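You operate a simulated robot arm through the tools that you are given. There is no shell and no other tool.

You are at the controls of a simulated robot arm. One attempt, no reset.

TASK
Bring the air up to the pressure on the job card and test the cylinder.
Fine: shut the yellow drain valve and open the air valve first. The job card lies on the service deck.

Only the result counts: the job must be done as asked and must still hold three seconds after the hand-in. Knocking over, shifting, dropping, spilling or breaking anything else fails it.

THE ROBOT
A 7-joint arm with a two-finger parallel gripper, fixed in place. Base frame: the origin is at the foot of the arm, x ahead of it, y to its left, z up. Units: m, degrees, N and s.
With the tool pointing down near the work surface it reaches from about 0.38 to 0.88 m from the base axis. Its first joint turns from -166.0 to 166.0 degrees. Payload 3.43 kg.
The tool frame sits at the grasp point between the pads (the TCP): z along the fingers, y along the line on which they close. The tips reach 0.034 m beyond it. Largest opening 0.128 m; finger width 0.024, thickness 0.012; the body of the gripper, 0.048 by 0.13 m, starts 0.096 m behind the TCP.
Orientation is that of the tool frame in the base frame, as a unit quaternion [w, x, y, z]. With the fingers straight down and closing along the base's y, the tool's x points along the base's -x, its y along +y and its z along -z.

THE INTERFACE
- The arm moves only by the tool arm_command. Its argument "series" is a list of rows, each an object (a shift or turn left out is 0, a gripper value left out holds the last) with "travel": the shift along the tool's x, y, z in m, a list of three; "delta_rot": the turn, a rotation vector about the tool's x, y, z in degrees, a list of three; "jaw": the finger opening in m, from 0 to 0.128. In form: [{"travel": [x, y, z], "delta_rot": [ax, ay, az], "jaw": jaw}, ...]. A call has 1 to 20 rows; each row shifts and turns the commanded pose from where the row before left it, along the tool's axes as they then stand. Rows are played at 5 a second. More than 0.05 m and 8.6 degrees between two rows, or a gripper value outside its range, and nothing of the call is played. A pose out of reach is approached as far as the arm can. The call stops where the force on the tool passes 90 N (or 10 N more than at its start, if that is more) or the arm is blocked; 0.2 s more then pass. Each finger travels about 0.153 m/s and halts on what it meets, pressing with about 25 N; the grip force reading is that of the motor and also rises with nothing between the fingers. The clock runs only during rows and for 0.2 s after the last one: add rows that do not move to give the fingers time. It gives the time, the measured TCP pose, the force on the tool (base axes), the opening and the grip force at its end, in the units of the frame above (readings bear some noise), with the torque about the TCP (base axes, N m) and any sound that the robot's microphone picked up.
- Cameras (640 x 400 px; columns grow to the right, rows downward): "scene" is fixed at [0.2208, 0.4997, 1.7356]; the picture's right is [0.28, -0.96, 0.00], its down [-0.87, -0.26, -0.41] and it looks along [0.40, 0.12, -0.91] (base axes); focal length 277 px, centre (320, 200). "wrist" rides on the gripper at [0.076, -0.011, -0.16] in the tool frame; the picture's right is [0.15, 0.99, 0.00], its down [-0.88, 0.13, -0.46] and it looks along [-0.45, 0.07, 0.89] (tool axes); focal length 234 px, centre (320, 200). There is no depth. A picture from a camera that has moved, and an enlarged one, comes with that camera's place and axes in the base frame and with its lens.
- get_image(camera): a new picture of that camera. It takes no simulated time.
- enlarge(camera, box): a new picture of the part [left, top, right, bottom] of that camera's present view, enlarged. It takes no simulated time.
- job_done(): hands the job in; it is judged then, once.

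Nothing tells you positions but the pictures and the camera data. Unless the task says otherwise, let go and move clear before handing in.

The tools are called after "Call:" by a JSON object that holds its "method" and its "body". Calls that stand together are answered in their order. arm_command: Moves the arm, as the interface text tells. Its arguments: {"type":"object","properties":{"series":{"type":"array"}},"required":["series"]} The other tools are called the same way: get_image (camera) takes a picture; enlarge (camera, box) takes an enlarged picture of a part of a camera's view; job_done () hands the job in.

At the start:

```text
clock: 0.0
tool_pos: [0.4569, 0.3737, 1.3807]
tcp_rot: [0.0, 0.0, 1.0, -0.001]
ft_force: [-0.1, 0.2, 0.9]
torque: [0.0, -0.01, -0.03]
grip_width: 0.1281
gripper_force: 0.1
```

scene: 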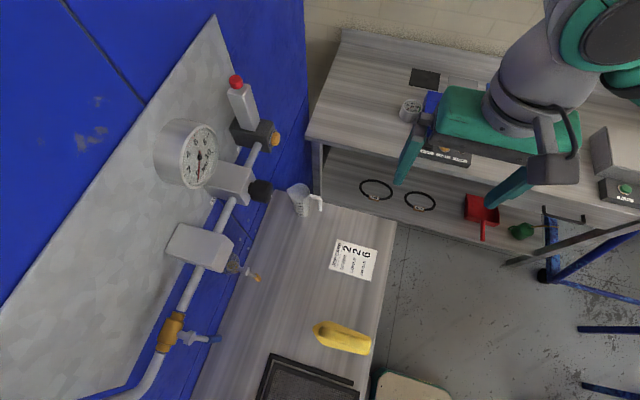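
wrist: 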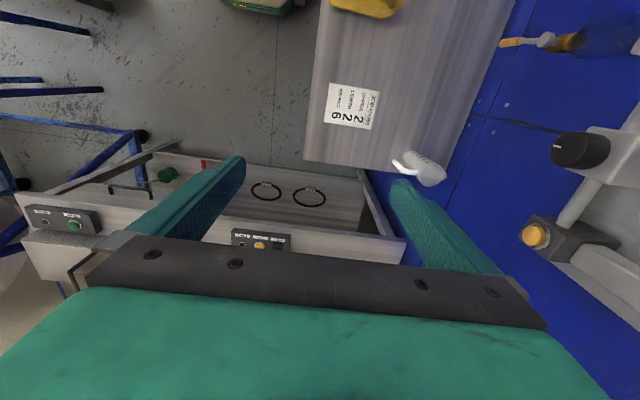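

I see a wall panel with air line fittings (ball valve with blue handle, a filter with small yellow drain, a regulator with a black knob and gauge, a block with an orange/yellow button and a red-topped cylinder), plus a job card on the deck. I'll zoom in on these before moving.

Call:
{"method": "enlarge", "body": {"camera": "scene", "box": [320, 230, 390, 290]}}

Call:
{"method": "enlarge", "body": {"camera": "scene", "box": [140, 60, 300, 220]}}

Call:
{"method": "enlarge", "body": {"camera": "scene", "box": [120, 210, 300, 390]}}

Call:
{"method": "enlarge", "body": {"camera": "wrist", "box": [300, 60, 400, 140]}}

Call:
{"method": "enlarge", "body": {"camera": "wrist", "box": [480, 0, 640, 300]}}

Call:
{"method": "enlarge", "body": {"camera": "scene", "box": [390, 60, 640, 260]}}

```text
6.67 times, centred on (355, 260) of scene
camera zoom: at [0.2208, 0.4997, 1.7356], right [0.28, -0.96, 0.0], down [-0.87, -0.26, -0.41], along [0.4, 0.12, -0.91], focal length 1848 px, centre (87, -200)
```

zoom: 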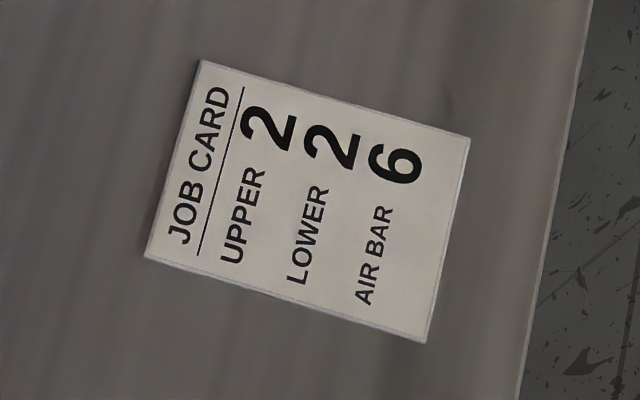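

```text
2.50 times, centred on (220, 140) of scene
camera zoom: at [0.2208, 0.4997, 1.7356], right [0.28, -0.96, 0.0], down [-0.87, -0.26, -0.41], along [0.4, 0.12, -0.91], focal length 693 px, centre (570, 350)
```

zoom: 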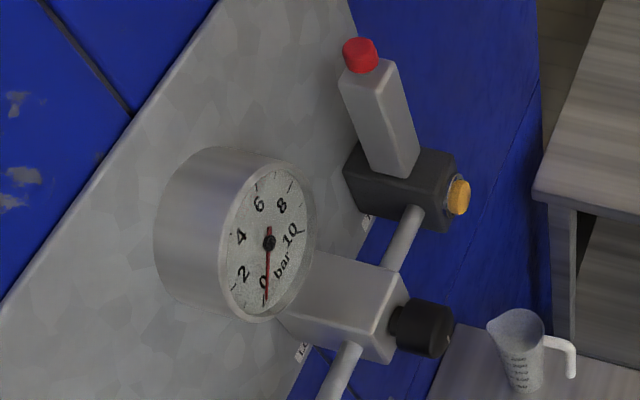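

```text
2.22 times, centred on (210, 300) of scene
camera zoom: at [0.2208, 0.4997, 1.7356], right [0.28, -0.96, 0.0], down [-0.87, -0.26, -0.41], along [0.4, 0.12, -0.91], focal length 616 px, centre (564, -22)
```

zoom: 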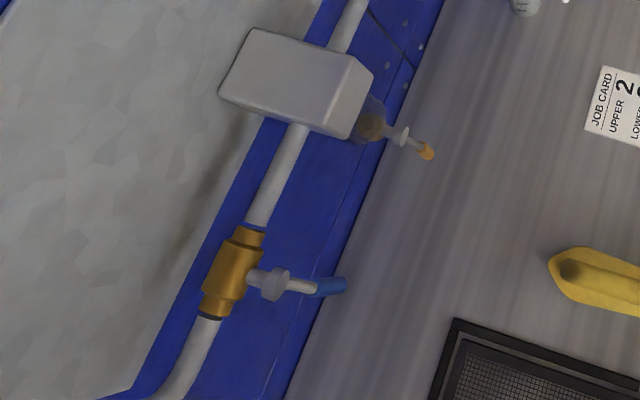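

```text
5.00 times, centred on (350, 100) of wrist
camera zoom: at [0.3829, 0.3613, 1.5406], right [-0.15, 0.99, 0.0], down [0.88, 0.13, 0.46], along [0.45, 0.07, -0.89], focal length 1171 px, centre (170, 700)
```

zoom: 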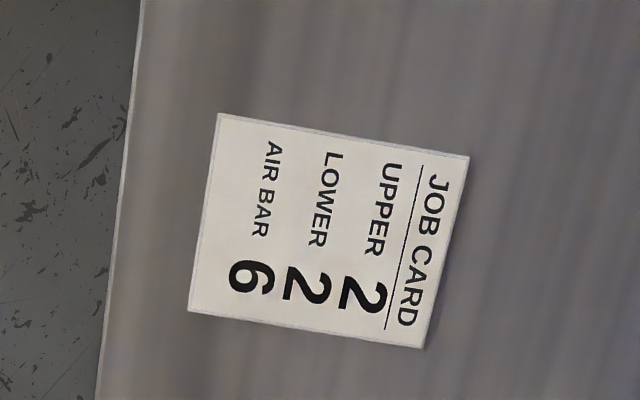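

```text
1.33 times, centred on (560, 150) of wrist
camera zoom: at [0.3829, 0.3613, 1.5406], right [-0.15, 0.99, 0.0], down [0.88, 0.13, 0.46], along [0.45, 0.07, -0.89], focal length 312 px, centre (0, 267)
```

zoom: 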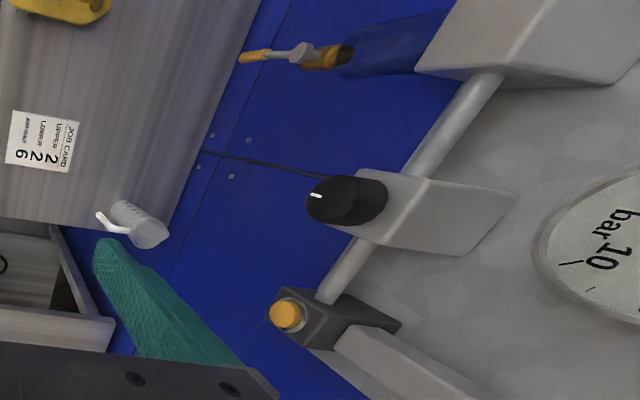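

```text
2.00 times, centred on (515, 160) of scene
camera zoom: at [0.2208, 0.4997, 1.7356], right [0.28, -0.96, 0.0], down [-0.87, -0.26, -0.41], along [0.4, 0.12, -0.91], focal length 554 px, centre (-70, 280)
```

zoom: 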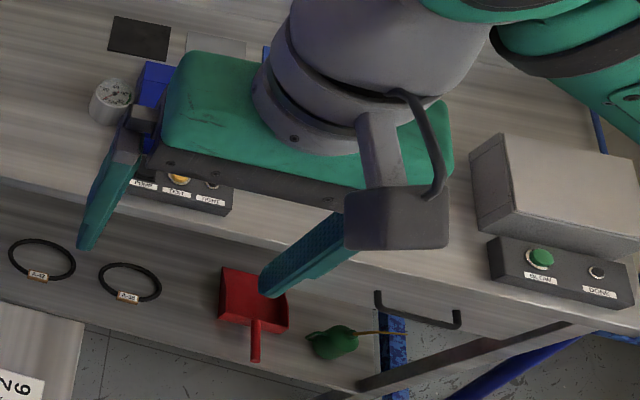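

The job card says AIR BAR 6. By triangulation the fittings sit on a wall at about y≈0.7: the black knob near [0.41, 0.67, 1.27], the drain lever near [0.28, 0.67, 1.1] and the air valve lever near [0.15, 0.68, 1.2]. I'll turn the tool to point at the wall (+y) so the wrist camera can see it.

Call:
{"method": "arm_command", "body": {"series": [{"delta_rot": [-7.5, 0, 0]}, {"delta_rot": [-7.5, 0, 0]}, {"delta_rot": [-7.5, 0, 0]}, {"delta_rot": [-7.5, 0, 0]}, {"delta_rot": [-7.5, 0, 0]}, {"delta_rot": [-7.5, 0, 0]}, {"delta_rot": [-7.5, 0, 0]}, {"delta_rot": [-7.5, 0, 0]}, {"delta_rot": [-7.5, 0, 0]}, {"delta_rot": [-7.5, 0, 0]}, {"delta_rot": [-7.5, 0, 0]}, {"delta_rot": [-7.5, 0, 0]}, {}]}}

```text
clock: 2.8
tool_pos: [0.4559, 0.3715, 1.3795]
tcp_rot: [0.0, 0.0, 0.706, 0.708]
ft_force: [0.3, -0.4, -0.3]
torque: [-0.02, -0.01, 0.02]
grip_width: 0.1281
gripper_force: 0.0
```

Call:
{"method": "get_image", "body": {"camera": "wrist"}}

Call:
{"method": "get_image", "body": {"camera": "scene"}}

```text
taken
camera wrist: at [0.3827, 0.2123, 1.3696], right [-0.15, 0.0, 0.99], down [0.88, -0.46, 0.13], along [0.45, 0.89, 0.07], focal length 234 px, centre (320, 200)
```

wrist: 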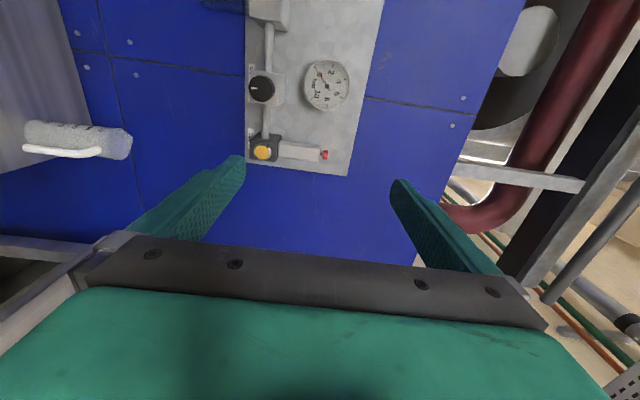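

```text
taken
```

scene: 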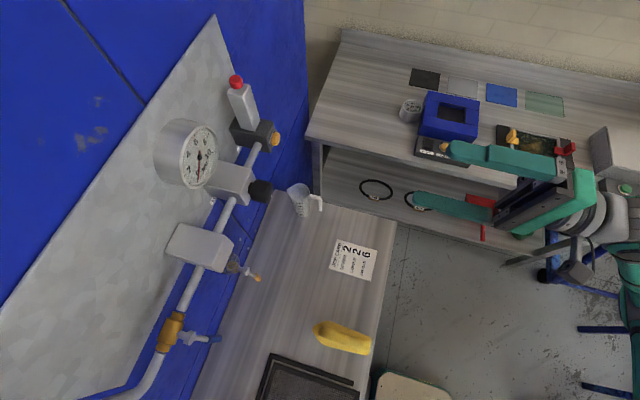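

The tool now faces the wall and the fittings are in view. I'll slide toward -x (keeping clear of the wall) for a straight-on look at the two valves.

Call:
{"method": "arm_command", "body": {"series": [{"travel": [0.04, 0, 0]}, {"travel": [0.04, -0.02, 0]}, {"travel": [0.04, -0.02, 0]}, {"travel": [0.04, -0.02, 0]}, {"travel": [0.04, -0.02, 0]}, {"travel": [0.03, -0.02, 0]}, {}]}}

Call:
{"method": "get_image", "body": {"camera": "wrist"}}

Call:
{"method": "get_image", "body": {"camera": "scene"}}

```text
clock: 4.4
tool_pos: [0.3162, 0.4218, 1.3116]
tcp_rot: [-0.001, 0.0, 0.707, 0.707]
ft_force: [-0.2, -1.2, -1.1]
torque: [-0.03, -0.01, 0.01]
grip_width: 0.1278
gripper_force: 0.1
out of reach, approached as far as the arm can: row 4, 5, 6
```

```text
taken
camera wrist: at [0.242, 0.2619, 1.3016], right [-0.15, 0.0, 0.99], down [0.88, -0.45, 0.13], along [0.45, 0.89, 0.07], focal length 234 px, centre (320, 200)
```

wrist: 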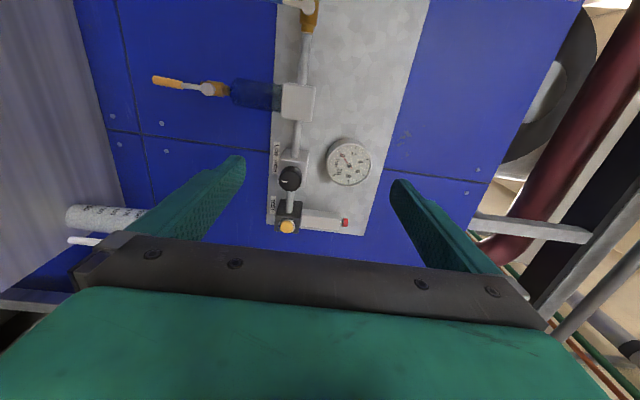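

```text
taken
```

scene: 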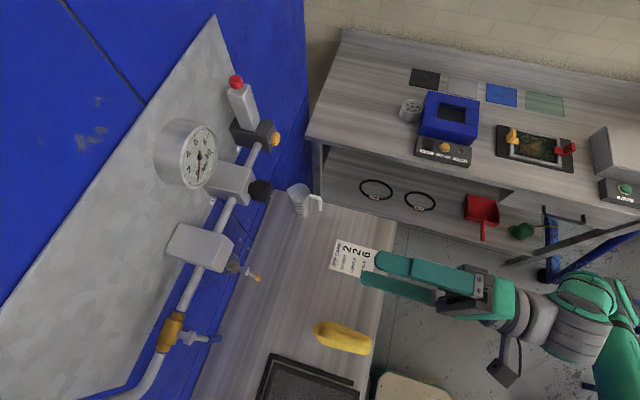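

The arm can't fold further back at this x with the tool facing the wall, so I'll step forward in y first, then continue toward -x.

Call:
{"method": "arm_command", "body": {"series": [{}]}}

Call:
{"method": "enlarge", "body": {"camera": "wrist", "box": [130, 0, 330, 125]}}

Call:
{"method": "enlarge", "body": {"camera": "wrist", "box": [250, 120, 400, 240]}}

```text
clock: 4.8
tool_pos: [0.3161, 0.4215, 1.3115]
tcp_rot: [-0.001, 0.0, 0.706, 0.708]
ft_force: [-0.3, 0.8, 0.7]
torque: [0.02, -0.01, 0.01]
grip_width: 0.1282
gripper_force: 0.0
```

```text
3.20 times, centred on (230, 62) of wrist
camera zoom: at [0.2421, 0.2617, 1.3017], right [-0.15, 0.0, 0.99], down [0.88, -0.45, 0.13], along [0.45, 0.89, 0.07], focal length 749 px, centre (608, 640)
```

zoom: 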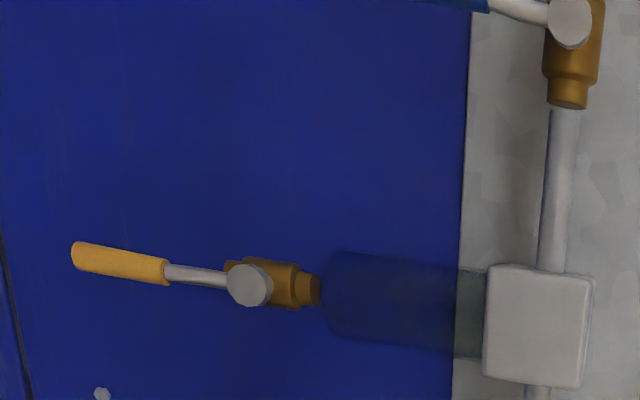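

```text
3.33 times, centred on (325, 180) of wrist
camera zoom: at [0.2421, 0.2617, 1.3017], right [-0.15, 0.0, 0.99], down [0.88, -0.45, 0.13], along [0.45, 0.89, 0.07], focal length 781 px, centre (303, 267)
```

zoom: 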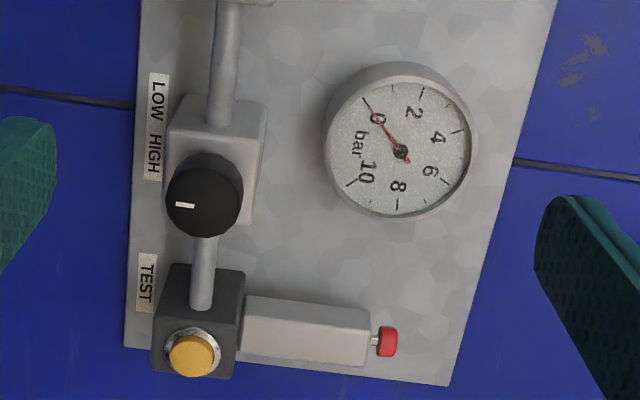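

The label shows the knob goes LOW→HIGH; the drain lever hangs in line with its outlet (open) and the air lever hangs across the pipe (shut). I place the drain lever at x≈0.281, y≈0.677, from its pivot z≈1.125 to its tip z≈1.045. I'll close the fingers and come in on its +x side to push it toward -x.

Call:
{"method": "arm_command", "body": {"series": [{"travel": [0, 0, 0.04], "jaw": 0.0}, {"travel": [0, 0, 0.04]}, {"travel": [-0.008, -0.04, 0]}, {"travel": [-0.008, -0.04, 0]}, {"travel": [0, -0.04, 0]}, {"travel": [0, -0.04, 0]}, {"travel": [0, -0.04, 0]}, {"travel": [0, -0.046, 0]}, {}]}}

Call:
{"method": "get_image", "body": {"camera": "wrist"}}

Call:
{"method": "get_image", "body": {"camera": "scene"}}

```text
clock: 6.8
tool_pos: [0.3335, 0.4968, 1.0649]
tcp_rot: [0.0, 0.0, 0.707, 0.707]
ft_force: [-0.5, 0.3, 0.6]
torque: [0.0, -0.02, 0.02]
grip_width: 0.0
gripper_force: 24.8
```

```text
taken
camera wrist: at [0.2595, 0.3376, 1.0546], right [-0.15, 0.0, 0.99], down [0.88, -0.46, 0.13], along [0.45, 0.89, 0.07], focal length 234 px, centre (320, 200)
```

wrist: 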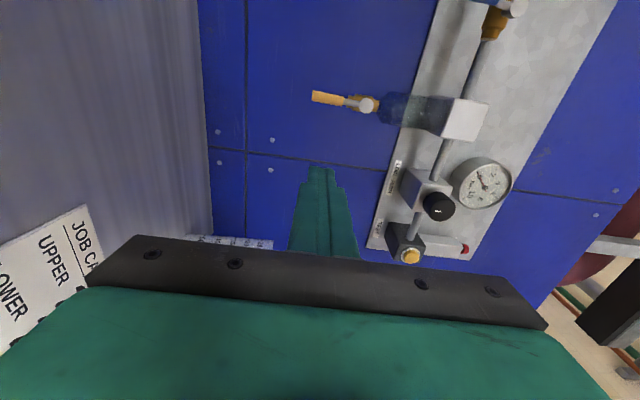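

```text
taken
```

scene: 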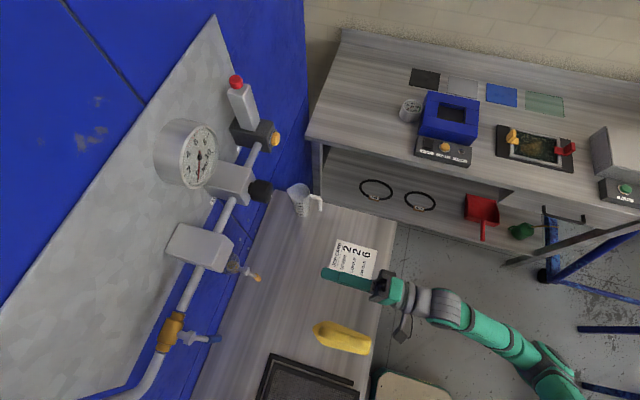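

The fingers are closed and lined up beside the drain lever (x≈0.280, z 1.047–1.123). I'll move forward so the tips pass just beyond the lever, staying on its +x side.

Call:
{"method": "arm_command", "body": {"series": [{"travel": [0, 0, 0.04]}, {"travel": [0, 0, 0.04]}, {"travel": [0, 0, 0.04]}, {"travel": [0, 0, 0.04]}, {}]}}

Call:
{"method": "get_image", "body": {"camera": "wrist"}}

Call:
{"method": "enlarge", "body": {"camera": "scene", "box": [170, 210, 370, 335]}}

```text
clock: 8.0
tool_pos: [0.338, 0.6585, 1.0664]
tcp_rot: [0.0, -0.001, 0.707, 0.707]
ft_force: [-0.7, -0.2, 0.2]
torque: [0.0, 0.03, 0.01]
grip_width: 0.0
gripper_force: 25.4
```

```text
taken
camera wrist: at [0.264, 0.4994, 1.0563], right [-0.15, 0.0, 0.99], down [0.88, -0.46, 0.13], along [0.45, 0.89, 0.07], focal length 234 px, centre (320, 200)
```

wrist: 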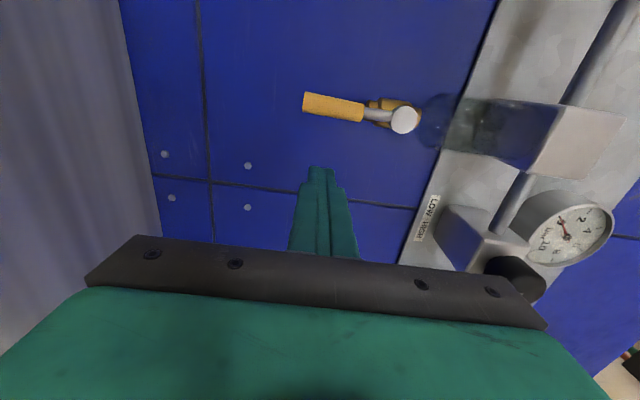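

```text
3.20 times, centred on (270, 272) of scene
camera zoom: at [0.2208, 0.4997, 1.7356], right [0.28, -0.96, 0.0], down [-0.87, -0.26, -0.41], along [0.4, 0.12, -0.91], focal length 887 px, centre (480, -32)
```

zoom: 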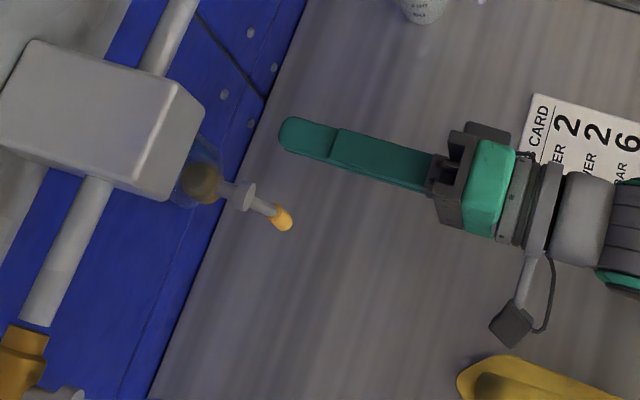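

The fingertips are beside the lever at the right depth. I'll close the remaining gap toward -x, then push gently and watch whether it moves.

Call:
{"method": "arm_command", "body": {"series": [{"travel": [0.015, 0, 0]}, {"travel": [0.015, 0, 0]}, {"travel": [0.006, 0, 0]}, {"travel": [0.005, 0, 0]}, {"travel": [0.005, 0, 0]}]}}

Call:
{"method": "get_image", "body": {"camera": "wrist"}}

```text
clock: 9.2
tool_pos: [0.2907, 0.6574, 1.0656]
tcp_rot: [0.0, 0.0, 0.707, 0.707]
ft_force: [1.4, -0.9, -0.3]
torque: [0.0, 0.03, 0.0]
grip_width: 0.0
gripper_force: 25.2
```

```text
taken
camera wrist: at [0.216, 0.4985, 1.0562], right [-0.15, 0.0, 0.99], down [0.88, -0.46, 0.13], along [0.45, 0.89, 0.07], focal length 234 px, centre (320, 200)
```

wrist: 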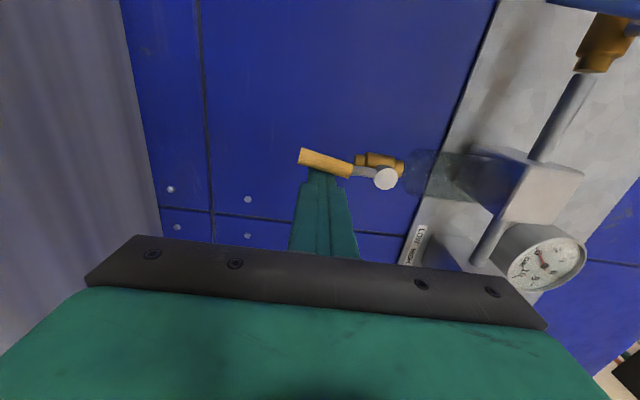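

The drain lever moved easily toward -x (about 10°), so that's the closing direction. I'll keep pushing along the arc around its pivot.

Call:
{"method": "arm_command", "body": {"series": [{"travel": [0.0072, -0.0019, 0]}, {"travel": [0.0092, -0.0002, 0]}, {"travel": [0.0099, 0.0017, 0]}, {"travel": [0.0098, 0.0036, 0]}, {"travel": [0.0093, 0.0059, 0]}, {"travel": [0.0084, 0.0082, 0]}, {"travel": [0.0066, 0.0095, 0]}]}}

Call:
{"method": "get_image", "body": {"camera": "wrist"}}

Call:
{"method": "enlarge", "body": {"camera": "scene", "box": [170, 210, 370, 335]}}

```text
clock: 10.8
tool_pos: [0.2266, 0.6596, 1.0927]
tcp_rot: [-0.001, 0.0, 0.708, 0.707]
ft_force: [0.6, 1.6, -1.9]
torque: [-0.02, -0.02, 0.04]
grip_width: 0.0001
gripper_force: 25.5
```

```text
taken
camera wrist: at [0.1528, 0.4993, 1.0832], right [-0.15, 0.0, 0.99], down [0.88, -0.45, 0.13], along [0.45, 0.89, 0.07], focal length 234 px, centre (320, 200)
```

wrist: 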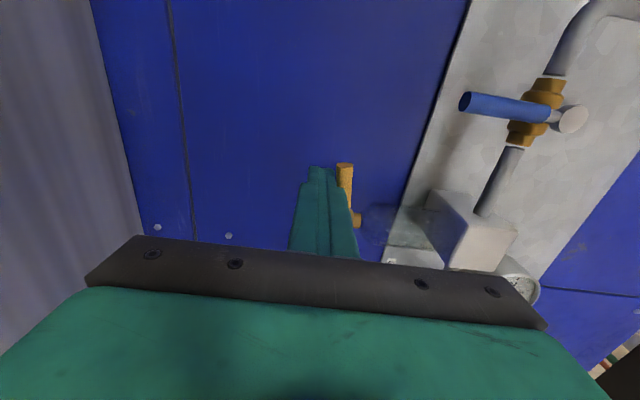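

```text
3.20 times, centred on (270, 272) of scene
camera zoom: at [0.2208, 0.4997, 1.7356], right [0.28, -0.96, 0.0], down [-0.87, -0.26, -0.41], along [0.4, 0.12, -0.91], focal length 887 px, centre (480, -32)
```

zoom: 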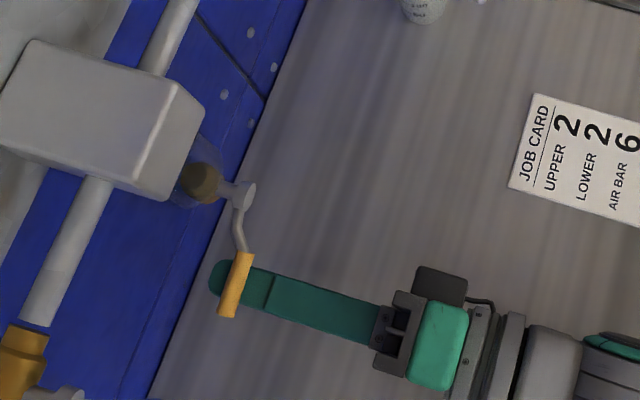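

The lever is almost horizontal now. I'll push the last few degrees upward to its stop in small steps, watching the force.

Call:
{"method": "arm_command", "body": {"series": [{"travel": [0.003, 0.006, 0]}, {"travel": [0.001, 0.005, 0]}, {"travel": [0, 0.002, 0]}]}}

Call:
{"method": "get_image", "body": {"camera": "wrist"}}

Call:
{"method": "enlarge", "body": {"camera": "scene", "box": [170, 210, 370, 335]}}

```text
clock: 11.6
tool_pos: [0.2227, 0.6582, 1.102]
tcp_rot: [-0.002, 0.0, 0.708, 0.706]
ft_force: [-3.8, -12.2, -15.3]
torque: [-0.1, -0.06, 0.02]
grip_width: 0.0
gripper_force: 25.1
```

```text
taken
camera wrist: at [0.1492, 0.4988, 1.0943], right [-0.14, 0.0, 0.99], down [0.88, -0.45, 0.13], along [0.45, 0.89, 0.06], focal length 234 px, centre (320, 200)
```

wrist: 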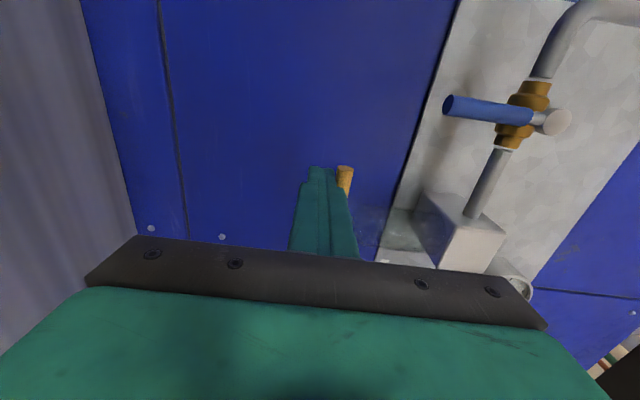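

```text
3.20 times, centred on (270, 272) of scene
camera zoom: at [0.2208, 0.4997, 1.7356], right [0.28, -0.96, 0.0], down [-0.87, -0.26, -0.41], along [0.4, 0.12, -0.91], focal length 887 px, centre (480, -32)
```

zoom: 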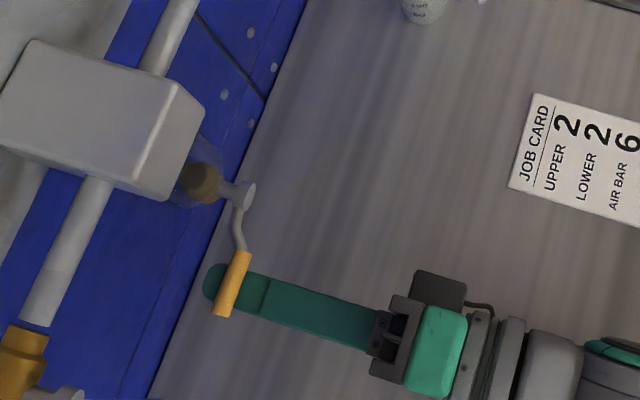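

The force rose to about 15 N with the lever level, so the drain looks to be at its stop. I'll lower and back off, then check it.

Call:
{"method": "arm_command", "body": {"series": [{"travel": [0, -0.01, 0]}, {"travel": [0, -0.02, 0]}, {"travel": [0, 0, -0.03]}, {"travel": [0, 0, -0.03]}, {}]}}

Call:
{"method": "get_image", "body": {"camera": "wrist"}}

Call:
{"method": "enlarge", "body": {"camera": "scene", "box": [170, 210, 370, 335]}}

```text
clock: 12.8
tool_pos: [0.2228, 0.5987, 1.0735]
tcp_rot: [0.001, -0.001, 0.707, 0.707]
ft_force: [-0.4, -0.7, -0.2]
torque: [-0.01, -0.01, 0.03]
grip_width: 0.0001
gripper_force: 25.3
```

```text
taken
camera wrist: at [0.1499, 0.4401, 1.0641], right [-0.15, 0.0, 0.99], down [0.88, -0.46, 0.13], along [0.45, 0.89, 0.07], focal length 234 px, centre (320, 200)
```

wrist: 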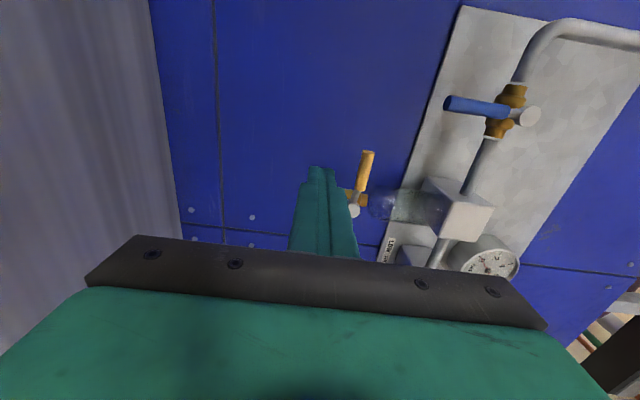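

```text
3.20 times, centred on (270, 272) of scene
camera zoom: at [0.2208, 0.4997, 1.7356], right [0.28, -0.96, 0.0], down [-0.87, -0.26, -0.41], along [0.4, 0.12, -0.91], focal length 887 px, centre (480, -32)
```

zoom: 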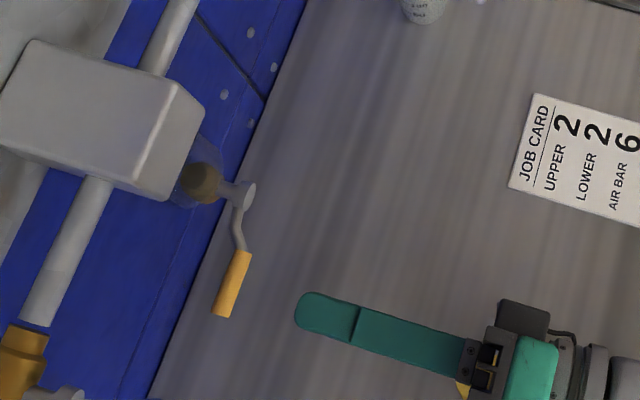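

The drain lever is now level (tip and pivot both at z≈1.123), so it's shut. Next is the air lever (pivot ≈[0.152, 0.683, 1.274], tip z≈1.18): I'll go to its -x side so I can push it toward +x.

Call:
{"method": "arm_command", "body": {"series": [{"travel": [0.03, 0.015, 0]}, {"travel": [0.03, 0.02, 0]}, {"travel": [0.03, 0.03, 0]}, {"travel": [0.02, 0.03, 0]}, {"travel": [0, 0.03, 0]}, {}]}}

Call:
{"method": "get_image", "body": {"camera": "wrist"}}

Call:
{"method": "get_image", "body": {"camera": "scene"}}

```text
clock: 14.2
tool_pos: [0.1576, 0.5956, 1.1711]
tcp_rot: [0.008, 0.009, 0.707, 0.707]
ft_force: [-10.1, 2.6, -0.7]
torque: [0.05, 0.01, -1.12]
grip_width: 0.0
gripper_force: 25.5
out of reach, approached as far as the arm can: row 3, 4
```

```text
taken
camera wrist: at [0.0793, 0.4377, 1.1609], right [-0.15, 0.0, 0.99], down [0.87, -0.47, 0.13], along [0.47, 0.88, 0.07], focal length 234 px, centre (320, 200)
```

wrist: 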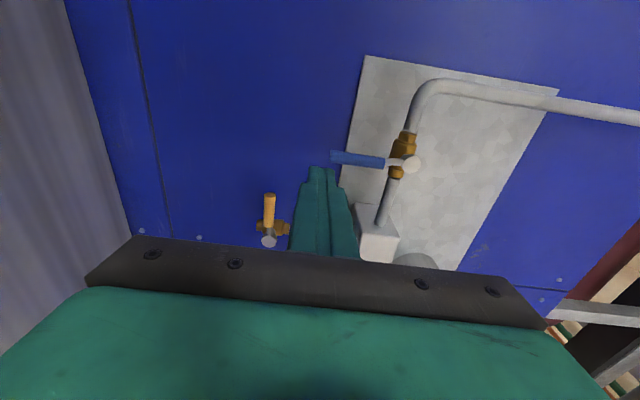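

```text
taken
```

scene: 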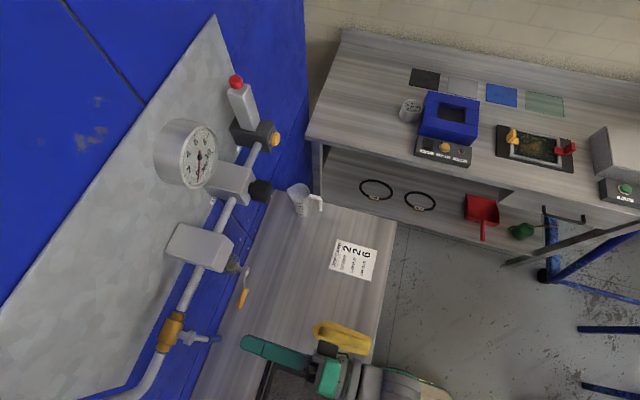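

The arm couldn't quite get to where I commanded, and there's a 10 N reading with torque that I need to understand before going on. I'll hold still for a moment and zoom in around the gripper.

Call:
{"method": "arm_command", "body": {"series": [{}]}}

Call:
{"method": "enlarge", "body": {"camera": "scene", "box": [220, 290, 420, 400]}}

```text
clock: 14.6
tool_pos: [0.1438, 0.5974, 1.1707]
tcp_rot: [-0.001, -0.001, 0.707, 0.708]
ft_force: [0.6, 0.6, -0.2]
torque: [-0.02, -0.01, -0.01]
grip_width: 0.0
gripper_force: 24.8
```

```text
3.20 times, centred on (320, 345) of scene
camera zoom: at [0.2208, 0.4997, 1.7356], right [0.28, -0.96, 0.0], down [-0.87, -0.26, -0.41], along [0.4, 0.12, -0.91], focal length 887 px, centre (320, -264)
```

zoom: 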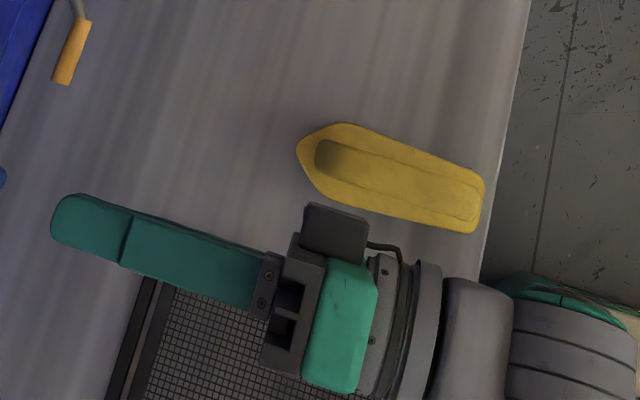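

That reading has gone; it was only the arm catching up. The arm needs more forward reach to go further to -x, so I'll pass beneath the lever's tip: down to z≈1.14, forward to y≈0.65, then across to x≈0.113.

Call:
{"method": "arm_command", "body": {"series": [{"travel": [0, -0.03, 0]}, {"travel": [0, 0, 0.025]}, {"travel": [0, 0, 0.025]}, {"travel": [0.015, 0, 0]}, {"travel": [0.015, 0, 0]}, {}, {}]}}

Call:
{"method": "get_image", "body": {"camera": "wrist"}}

Call:
{"method": "enlarge", "body": {"camera": "scene", "box": [130, 260, 330, 400]}}

```text
clock: 16.2
tool_pos: [0.1125, 0.6477, 1.1415]
tcp_rot: [0.0, 0.0, 0.708, 0.707]
ft_force: [0.5, -0.2, -0.4]
torque: [0.0, -0.03, 0.04]
grip_width: 0.0
gripper_force: 25.3
```

```text
taken
camera wrist: at [0.0376, 0.488, 1.1314], right [-0.15, 0.0, 0.99], down [0.88, -0.46, 0.13], along [0.45, 0.89, 0.07], focal length 234 px, centre (320, 200)
```

wrist: 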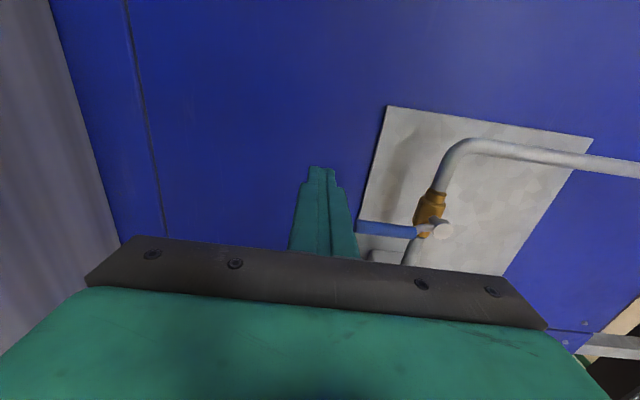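

```text
2.86 times, centred on (230, 330) of scene
camera zoom: at [0.2208, 0.4997, 1.7356], right [0.28, -0.96, 0.0], down [-0.87, -0.26, -0.41], along [0.4, 0.12, -0.91], focal length 792 px, centre (577, -171)
```

zoom: 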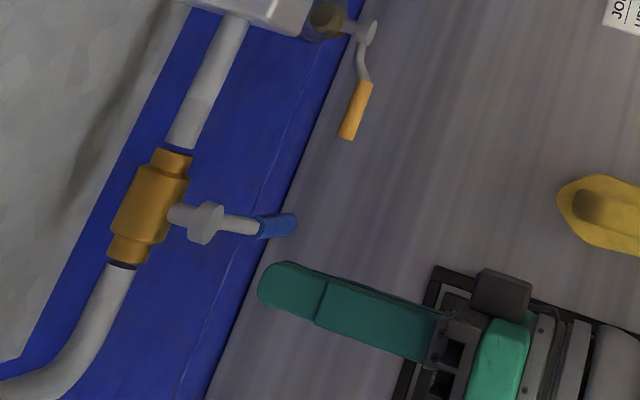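

The fingers are on the -x side of the air lever and below its tip. I'll rise to z≈1.208 and push gently toward +x to see if it gives.

Call:
{"method": "arm_command", "body": {"series": [{"travel": [0, 0.035, 0]}, {"travel": [0, 0.032, 0]}, {"travel": [-0.012, 0, 0]}, {"travel": [-0.008, 0, 0]}, {"travel": [-0.005, 0, 0]}, {"travel": [-0.005, 0, 0]}]}}

Call:
{"method": "get_image", "body": {"camera": "wrist"}}

Call:
{"method": "enlarge", "body": {"camera": "scene", "box": [130, 260, 330, 400]}}

```text
clock: 17.6
tool_pos: [0.1411, 0.648, 1.1424]
tcp_rot: [0.0, 0.0, 0.708, 0.707]
ft_force: [0.0, 0.1, 0.5]
torque: [-0.01, -0.02, 0.0]
grip_width: 0.0
gripper_force: 25.2
out of reach, approached as far as the arm can: row 1, 2
```

```text
taken
camera wrist: at [0.0674, 0.488, 1.1328], right [-0.15, 0.0, 0.99], down [0.88, -0.46, 0.13], along [0.45, 0.89, 0.07], focal length 234 px, centre (320, 200)
```

wrist: 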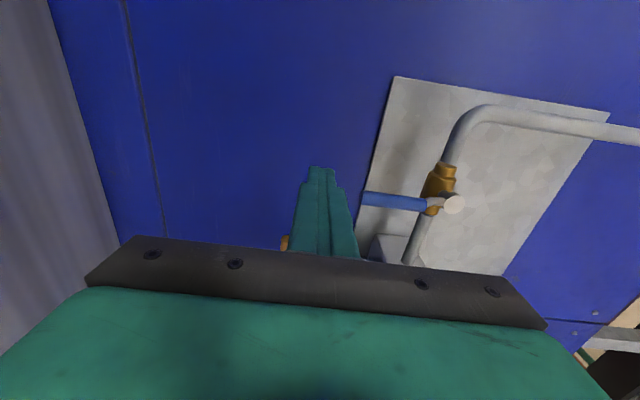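

```text
2.86 times, centred on (230, 330) of scene
camera zoom: at [0.2208, 0.4997, 1.7356], right [0.28, -0.96, 0.0], down [-0.87, -0.26, -0.41], along [0.4, 0.12, -0.91], focal length 792 px, centre (577, -171)
```

zoom: 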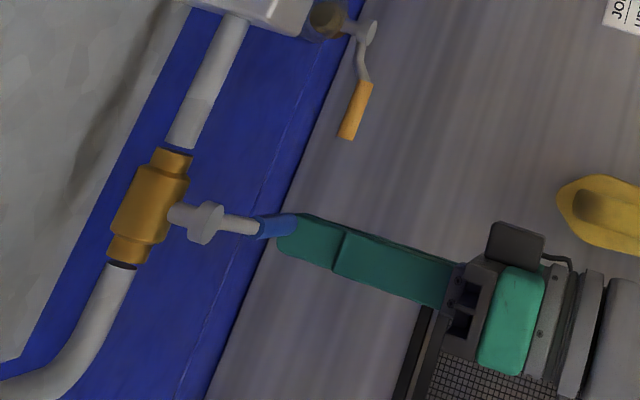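

Going straight up there is out of reach in this posture. I'll yaw the tool 30° so the wrist sits further from the base, which still leaves the fingertips on the lever's -x side, and then rise.

Call:
{"method": "arm_command", "body": {"series": [{"delta_rot": [0, 7.5, 0]}, {"delta_rot": [0, 7.5, 0]}, {"delta_rot": [0, 7.5, 0]}, {"delta_rot": [0, 7.5, 0]}, {"travel": [0.0206, 0, -0.0043]}, {}]}}

Call:
{"method": "get_image", "body": {"camera": "wrist"}}

Call:
{"method": "enlarge", "body": {"camera": "scene", "box": [130, 260, 330, 400]}}

```text
clock: 19.0
tool_pos: [0.1256, 0.6339, 1.1434]
tcp_rot: [-0.183, -0.183, 0.683, 0.683]
ft_force: [0.1, -0.9, 0.4]
torque: [0.02, -0.01, -0.03]
grip_width: 0.0
gripper_force: 24.9
```

```text
taken
camera wrist: at [0.1428, 0.4581, 1.1328], right [-0.13, -0.07, 0.99], down [0.99, 0.05, 0.13], along [-0.06, 1.0, 0.07], focal length 234 px, centre (320, 200)
```

wrist: 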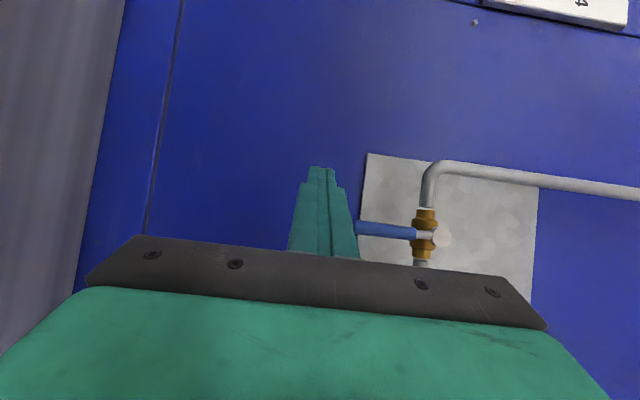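

```text
2.86 times, centred on (230, 330) of scene
camera zoom: at [0.2208, 0.4997, 1.7356], right [0.28, -0.96, 0.0], down [-0.87, -0.26, -0.41], along [0.4, 0.12, -0.91], focal length 792 px, centre (577, -171)
```

zoom: 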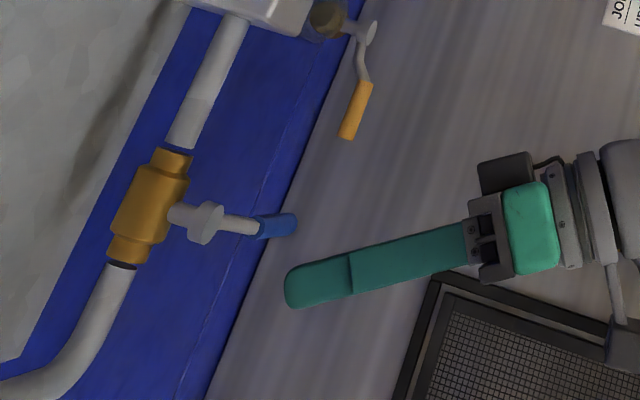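

The lever is at x≈0.151, z 1.184–1.274, and the fingertips have about 2 cm of clearance on its -x side. I'll raise them to the handle's height now.

Call:
{"method": "arm_command", "body": {"series": [{"travel": [0, 0.025, 0]}, {"travel": [0, 0.025, 0]}, {"travel": [0, 0.017, 0]}, {}]}}

Call:
{"method": "get_image", "body": {"camera": "wrist"}}

Call:
{"method": "enlarge", "body": {"camera": "scene", "box": [130, 260, 330, 400]}}

```text
clock: 20.0
tool_pos: [0.1244, 0.6335, 1.2108]
tcp_rot: [-0.184, -0.184, 0.682, 0.683]
ft_force: [0.2, -0.5, 0.4]
torque: [-0.01, 0.02, 0.03]
grip_width: 0.0
gripper_force: 25.2
```

```text
taken
camera wrist: at [0.1401, 0.4585, 1.201], right [-0.13, -0.07, 0.99], down [0.99, 0.05, 0.13], along [-0.06, 1.0, 0.07], focal length 234 px, centre (320, 200)
```

wrist: 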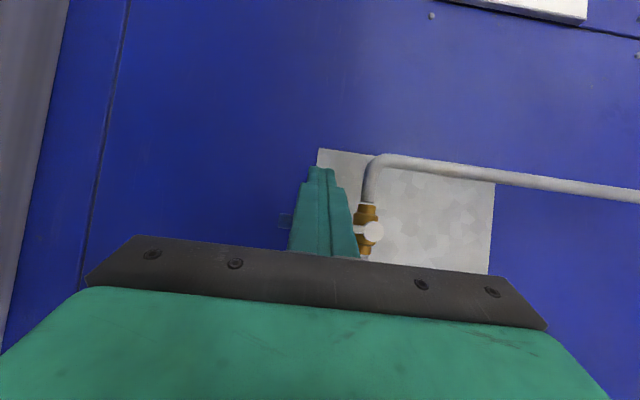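

```text
2.86 times, centred on (230, 330) of scene
camera zoom: at [0.2208, 0.4997, 1.7356], right [0.28, -0.96, 0.0], down [-0.87, -0.26, -0.41], along [0.4, 0.12, -0.91], focal length 792 px, centre (577, -171)
```

zoom: 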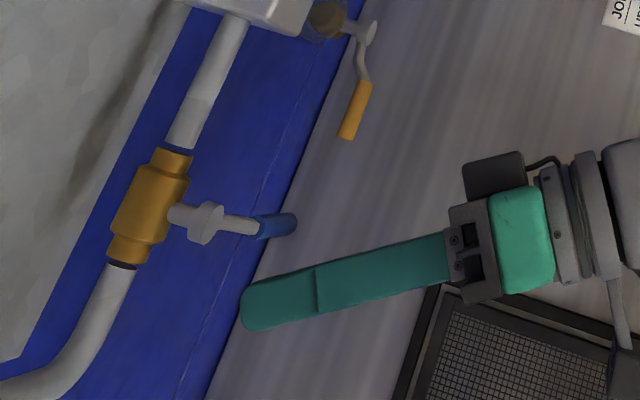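

The fingers are level with the handle but a bit short in depth. I'll move 2 cm toward the wall and then push gently along +x.

Call:
{"method": "arm_command", "body": {"series": [{"travel": [-0.01, 0, 0.0173]}, {"travel": [-0.0087, 0, -0.005]}, {"travel": [-0.0087, 0, -0.005]}, {"travel": [-0.0043, 0, -0.0025]}]}}

Call:
{"method": "get_image", "body": {"camera": "wrist"}}

Call:
{"method": "enlarge", "body": {"camera": "scene", "box": [130, 260, 330, 400]}}

```text
clock: 21.0
tool_pos: [0.1382, 0.6531, 1.2118]
tcp_rot: [-0.191, -0.194, 0.681, 0.679]
ft_force: [-68.0, -17.0, 1.6]
torque: [-0.52, -0.32, 0.76]
grip_width: 0.0
gripper_force: 24.9
```

```text
taken
camera wrist: at [0.1579, 0.4769, 1.2011], right [-0.13, -0.07, 0.99], down [0.99, 0.07, 0.13], along [-0.08, 0.99, 0.06], focal length 234 px, centre (320, 200)
```

wrist: 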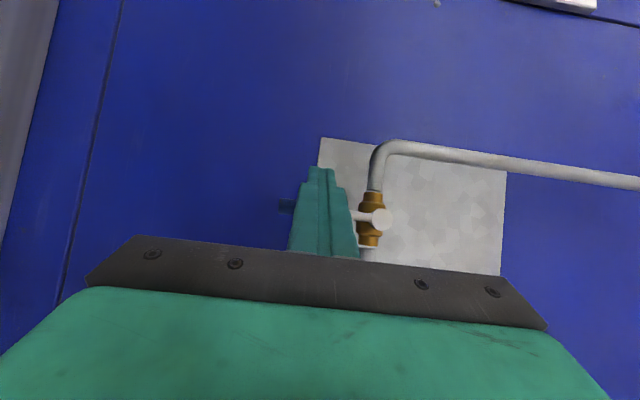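

```text
2.86 times, centred on (230, 330) of scene
camera zoom: at [0.2208, 0.4997, 1.7356], right [0.28, -0.96, 0.0], down [-0.87, -0.26, -0.41], along [0.4, 0.12, -0.91], focal length 792 px, centre (577, -171)
```

zoom: 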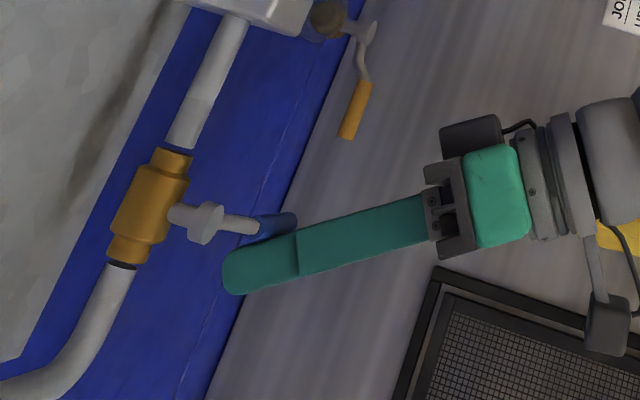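

There was a hard 68 N stop with no movement, so the air lever doesn't open toward +x. It must swing toward -x like the drain. I'll back off, cross in front with clearance, and go to its +x side.

Call:
{"method": "arm_command", "body": {"series": [{"travel": [0.0173, 0, 0.01]}, {"travel": [0.0125, 0, -0.02165]}, {"travel": [0.0125, 0, -0.02165]}, {"travel": [-0.0359, 0, -0.02075]}, {"travel": [-0.0359, 0, -0.02075]}, {}, {}]}}

Call:
{"method": "get_image", "body": {"camera": "wrist"}}

Call:
{"method": "enlarge", "body": {"camera": "scene", "box": [130, 260, 330, 400]}}

```text
clock: 22.6
tool_pos: [0.2164, 0.605, 1.2098]
tcp_rot: [-0.183, -0.183, 0.683, 0.683]
ft_force: [0.1, 0.2, -0.8]
torque: [0.02, 0.03, 0.01]
grip_width: 0.0001
gripper_force: 24.8
```

```text
taken
camera wrist: at [0.2322, 0.4279, 1.1995], right [-0.13, -0.07, 0.99], down [0.99, 0.05, 0.13], along [-0.05, 1.0, 0.07], focal length 234 px, centre (320, 200)
```

wrist: 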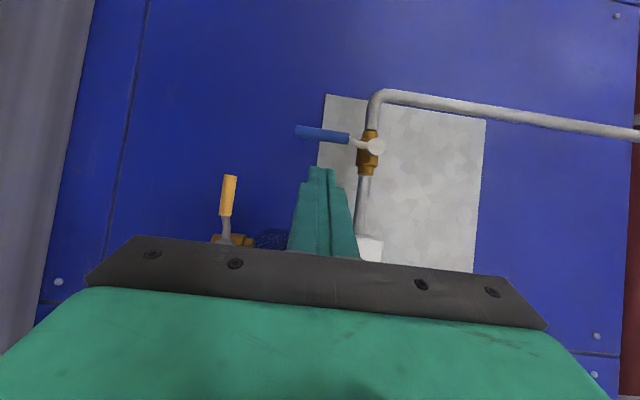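

```text
2.86 times, centred on (230, 330) of scene
camera zoom: at [0.2208, 0.4997, 1.7356], right [0.28, -0.96, 0.0], down [-0.87, -0.26, -0.41], along [0.4, 0.12, -0.91], focal length 792 px, centre (577, -171)
```

zoom: 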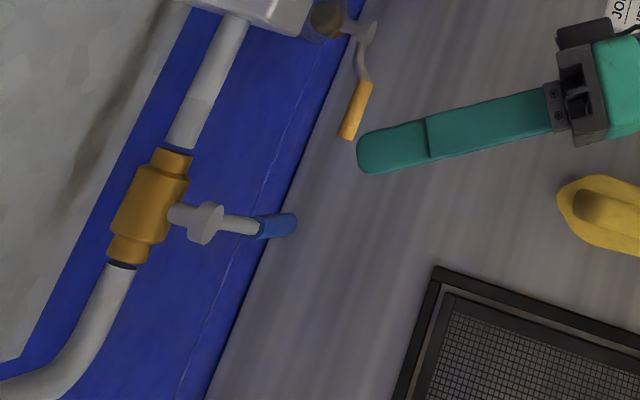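

The lever's still pointing straight down (tip x≈0.152) and I'm on its +x side. I'll move in to depth, then push gently toward -x.

Call:
{"method": "arm_command", "body": {"series": [{"travel": [-0.012, 0, 0.0208]}, {"travel": [-0.012, 0, 0.0208]}, {"travel": [0.013, 0, 0.0075]}, {"travel": [0.013, 0, 0.0075]}, {"travel": [0.0043, 0, 0.0025]}, {"travel": [0.0043, 0, 0.0025]}]}}

Call:
{"method": "get_image", "body": {"camera": "wrist"}}

Call:
{"method": "enlarge", "body": {"camera": "scene", "box": [130, 260, 330, 400]}}

```text
clock: 24.0
tool_pos: [0.175, 0.6522, 1.2125]
tcp_rot: [-0.182, -0.183, 0.683, 0.683]
ft_force: [4.2, 2.9, 0.0]
torque: [0.04, -0.02, -0.23]
grip_width: 0.0
gripper_force: 24.6
```

```text
taken
camera wrist: at [0.1916, 0.4758, 1.2015], right [-0.13, -0.07, 0.99], down [0.99, 0.04, 0.13], along [-0.05, 1.0, 0.07], focal length 234 px, centre (320, 200)
```

wrist: 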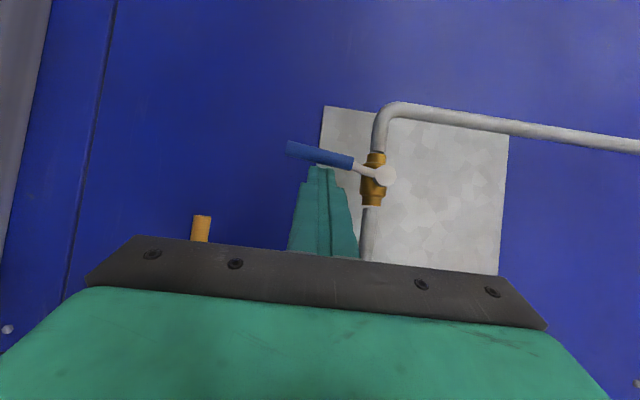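

```text
2.86 times, centred on (230, 330) of scene
camera zoom: at [0.2208, 0.4997, 1.7356], right [0.28, -0.96, 0.0], down [-0.87, -0.26, -0.41], along [0.4, 0.12, -0.91], focal length 792 px, centre (577, -171)
```

zoom: 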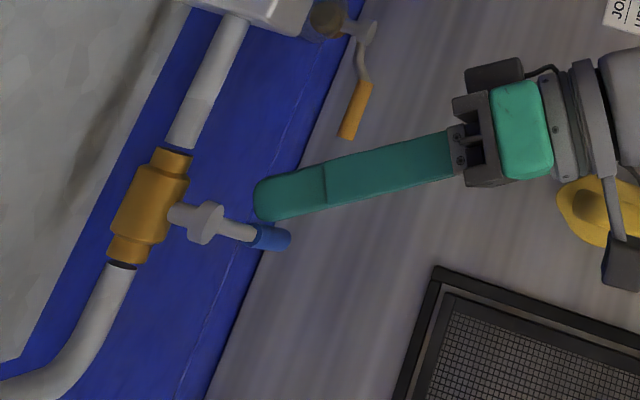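

The air lever gives easily toward -x (about 4 N). I'll keep going along its arc.

Call:
{"method": "arm_command", "body": {"series": [{"travel": [0.0093, -0.0039, 0.0054]}, {"travel": [0.0093, -0.0001, 0.0054]}, {"travel": [0.0096, 0.002, 0.0056]}, {"travel": [0.0097, 0.0045, 0.0056]}, {"travel": [0.0087, 0.0066, 0.0051]}]}}

Call:
{"method": "get_image", "body": {"camera": "wrist"}}

Call:
{"method": "enlarge", "body": {"camera": "scene", "box": [130, 260, 330, 400]}}

```text
clock: 25.2
tool_pos: [0.1211, 0.6531, 1.2202]
tcp_rot: [-0.184, -0.184, 0.683, 0.683]
ft_force: [2.2, 1.6, -0.7]
torque: [-0.04, 0.02, -0.05]
grip_width: 0.0
gripper_force: 24.5
```

```text
taken
camera wrist: at [0.1356, 0.4767, 1.2099], right [-0.13, -0.07, 0.99], down [0.99, 0.05, 0.13], along [-0.06, 1.0, 0.07], focal length 234 px, centre (320, 200)
```

wrist: 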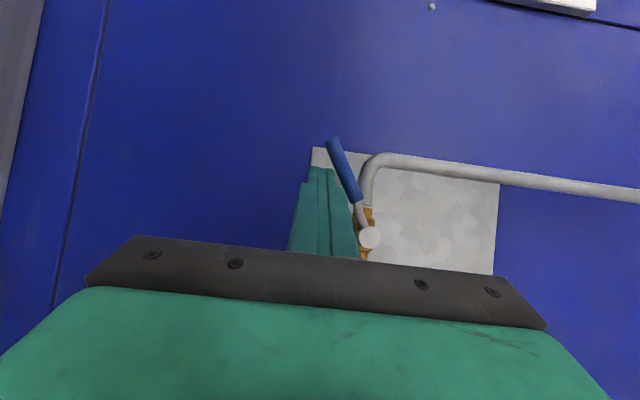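

```text
2.86 times, centred on (230, 330) of scene
camera zoom: at [0.2208, 0.4997, 1.7356], right [0.28, -0.96, 0.0], down [-0.87, -0.26, -0.41], along [0.4, 0.12, -0.91], focal length 792 px, centre (577, -171)
```

zoom: 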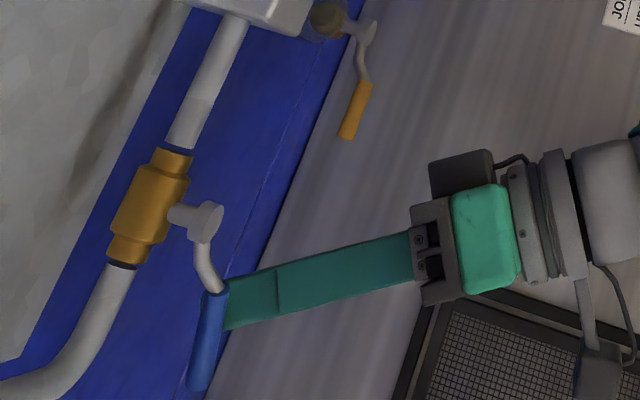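

Lever is around 65° now and following well. I'll finish the last part of the arc.

Call:
{"method": "arm_command", "body": {"series": [{"travel": [0.008, 0.0093, 0.0046]}, {"travel": [0.0061, 0.0108, 0.0035]}, {"travel": [0.0042, 0.0105, 0.0024]}]}}

Call:
{"method": "get_image", "body": {"camera": "wrist"}}

Call:
{"method": "enlarge", "body": {"camera": "scene", "box": [130, 260, 330, 400]}}

```text
clock: 26.0
tool_pos: [0.0998, 0.6514, 1.2501]
tcp_rot: [-0.183, -0.183, 0.683, 0.683]
ft_force: [0.3, -2.6, -2.4]
torque: [0.02, -0.02, 0.03]
grip_width: 0.0
gripper_force: 24.7
```

```text
taken
camera wrist: at [0.1155, 0.4767, 1.24], right [-0.13, -0.07, 0.99], down [0.99, 0.05, 0.13], along [-0.06, 1.0, 0.07], focal length 234 px, centre (320, 200)
```

wrist: 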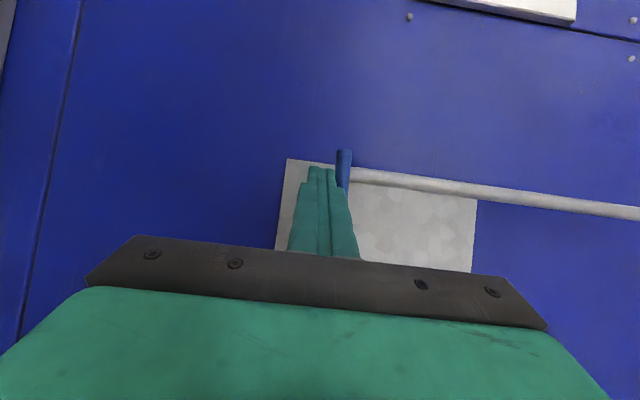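

```text
2.86 times, centred on (230, 330) of scene
camera zoom: at [0.2208, 0.4997, 1.7356], right [0.28, -0.96, 0.0], down [-0.87, -0.26, -0.41], along [0.4, 0.12, -0.91], focal length 792 px, centre (577, -171)
```

zoom: 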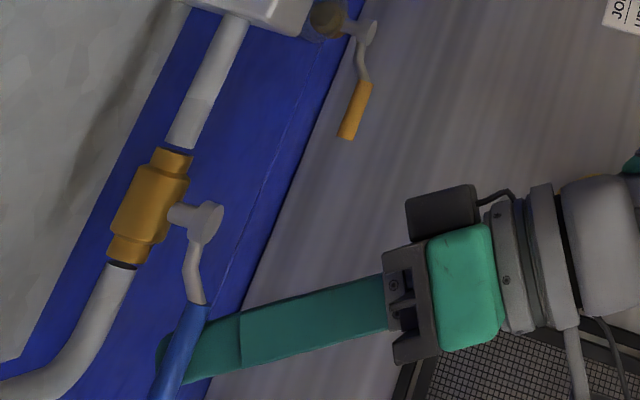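

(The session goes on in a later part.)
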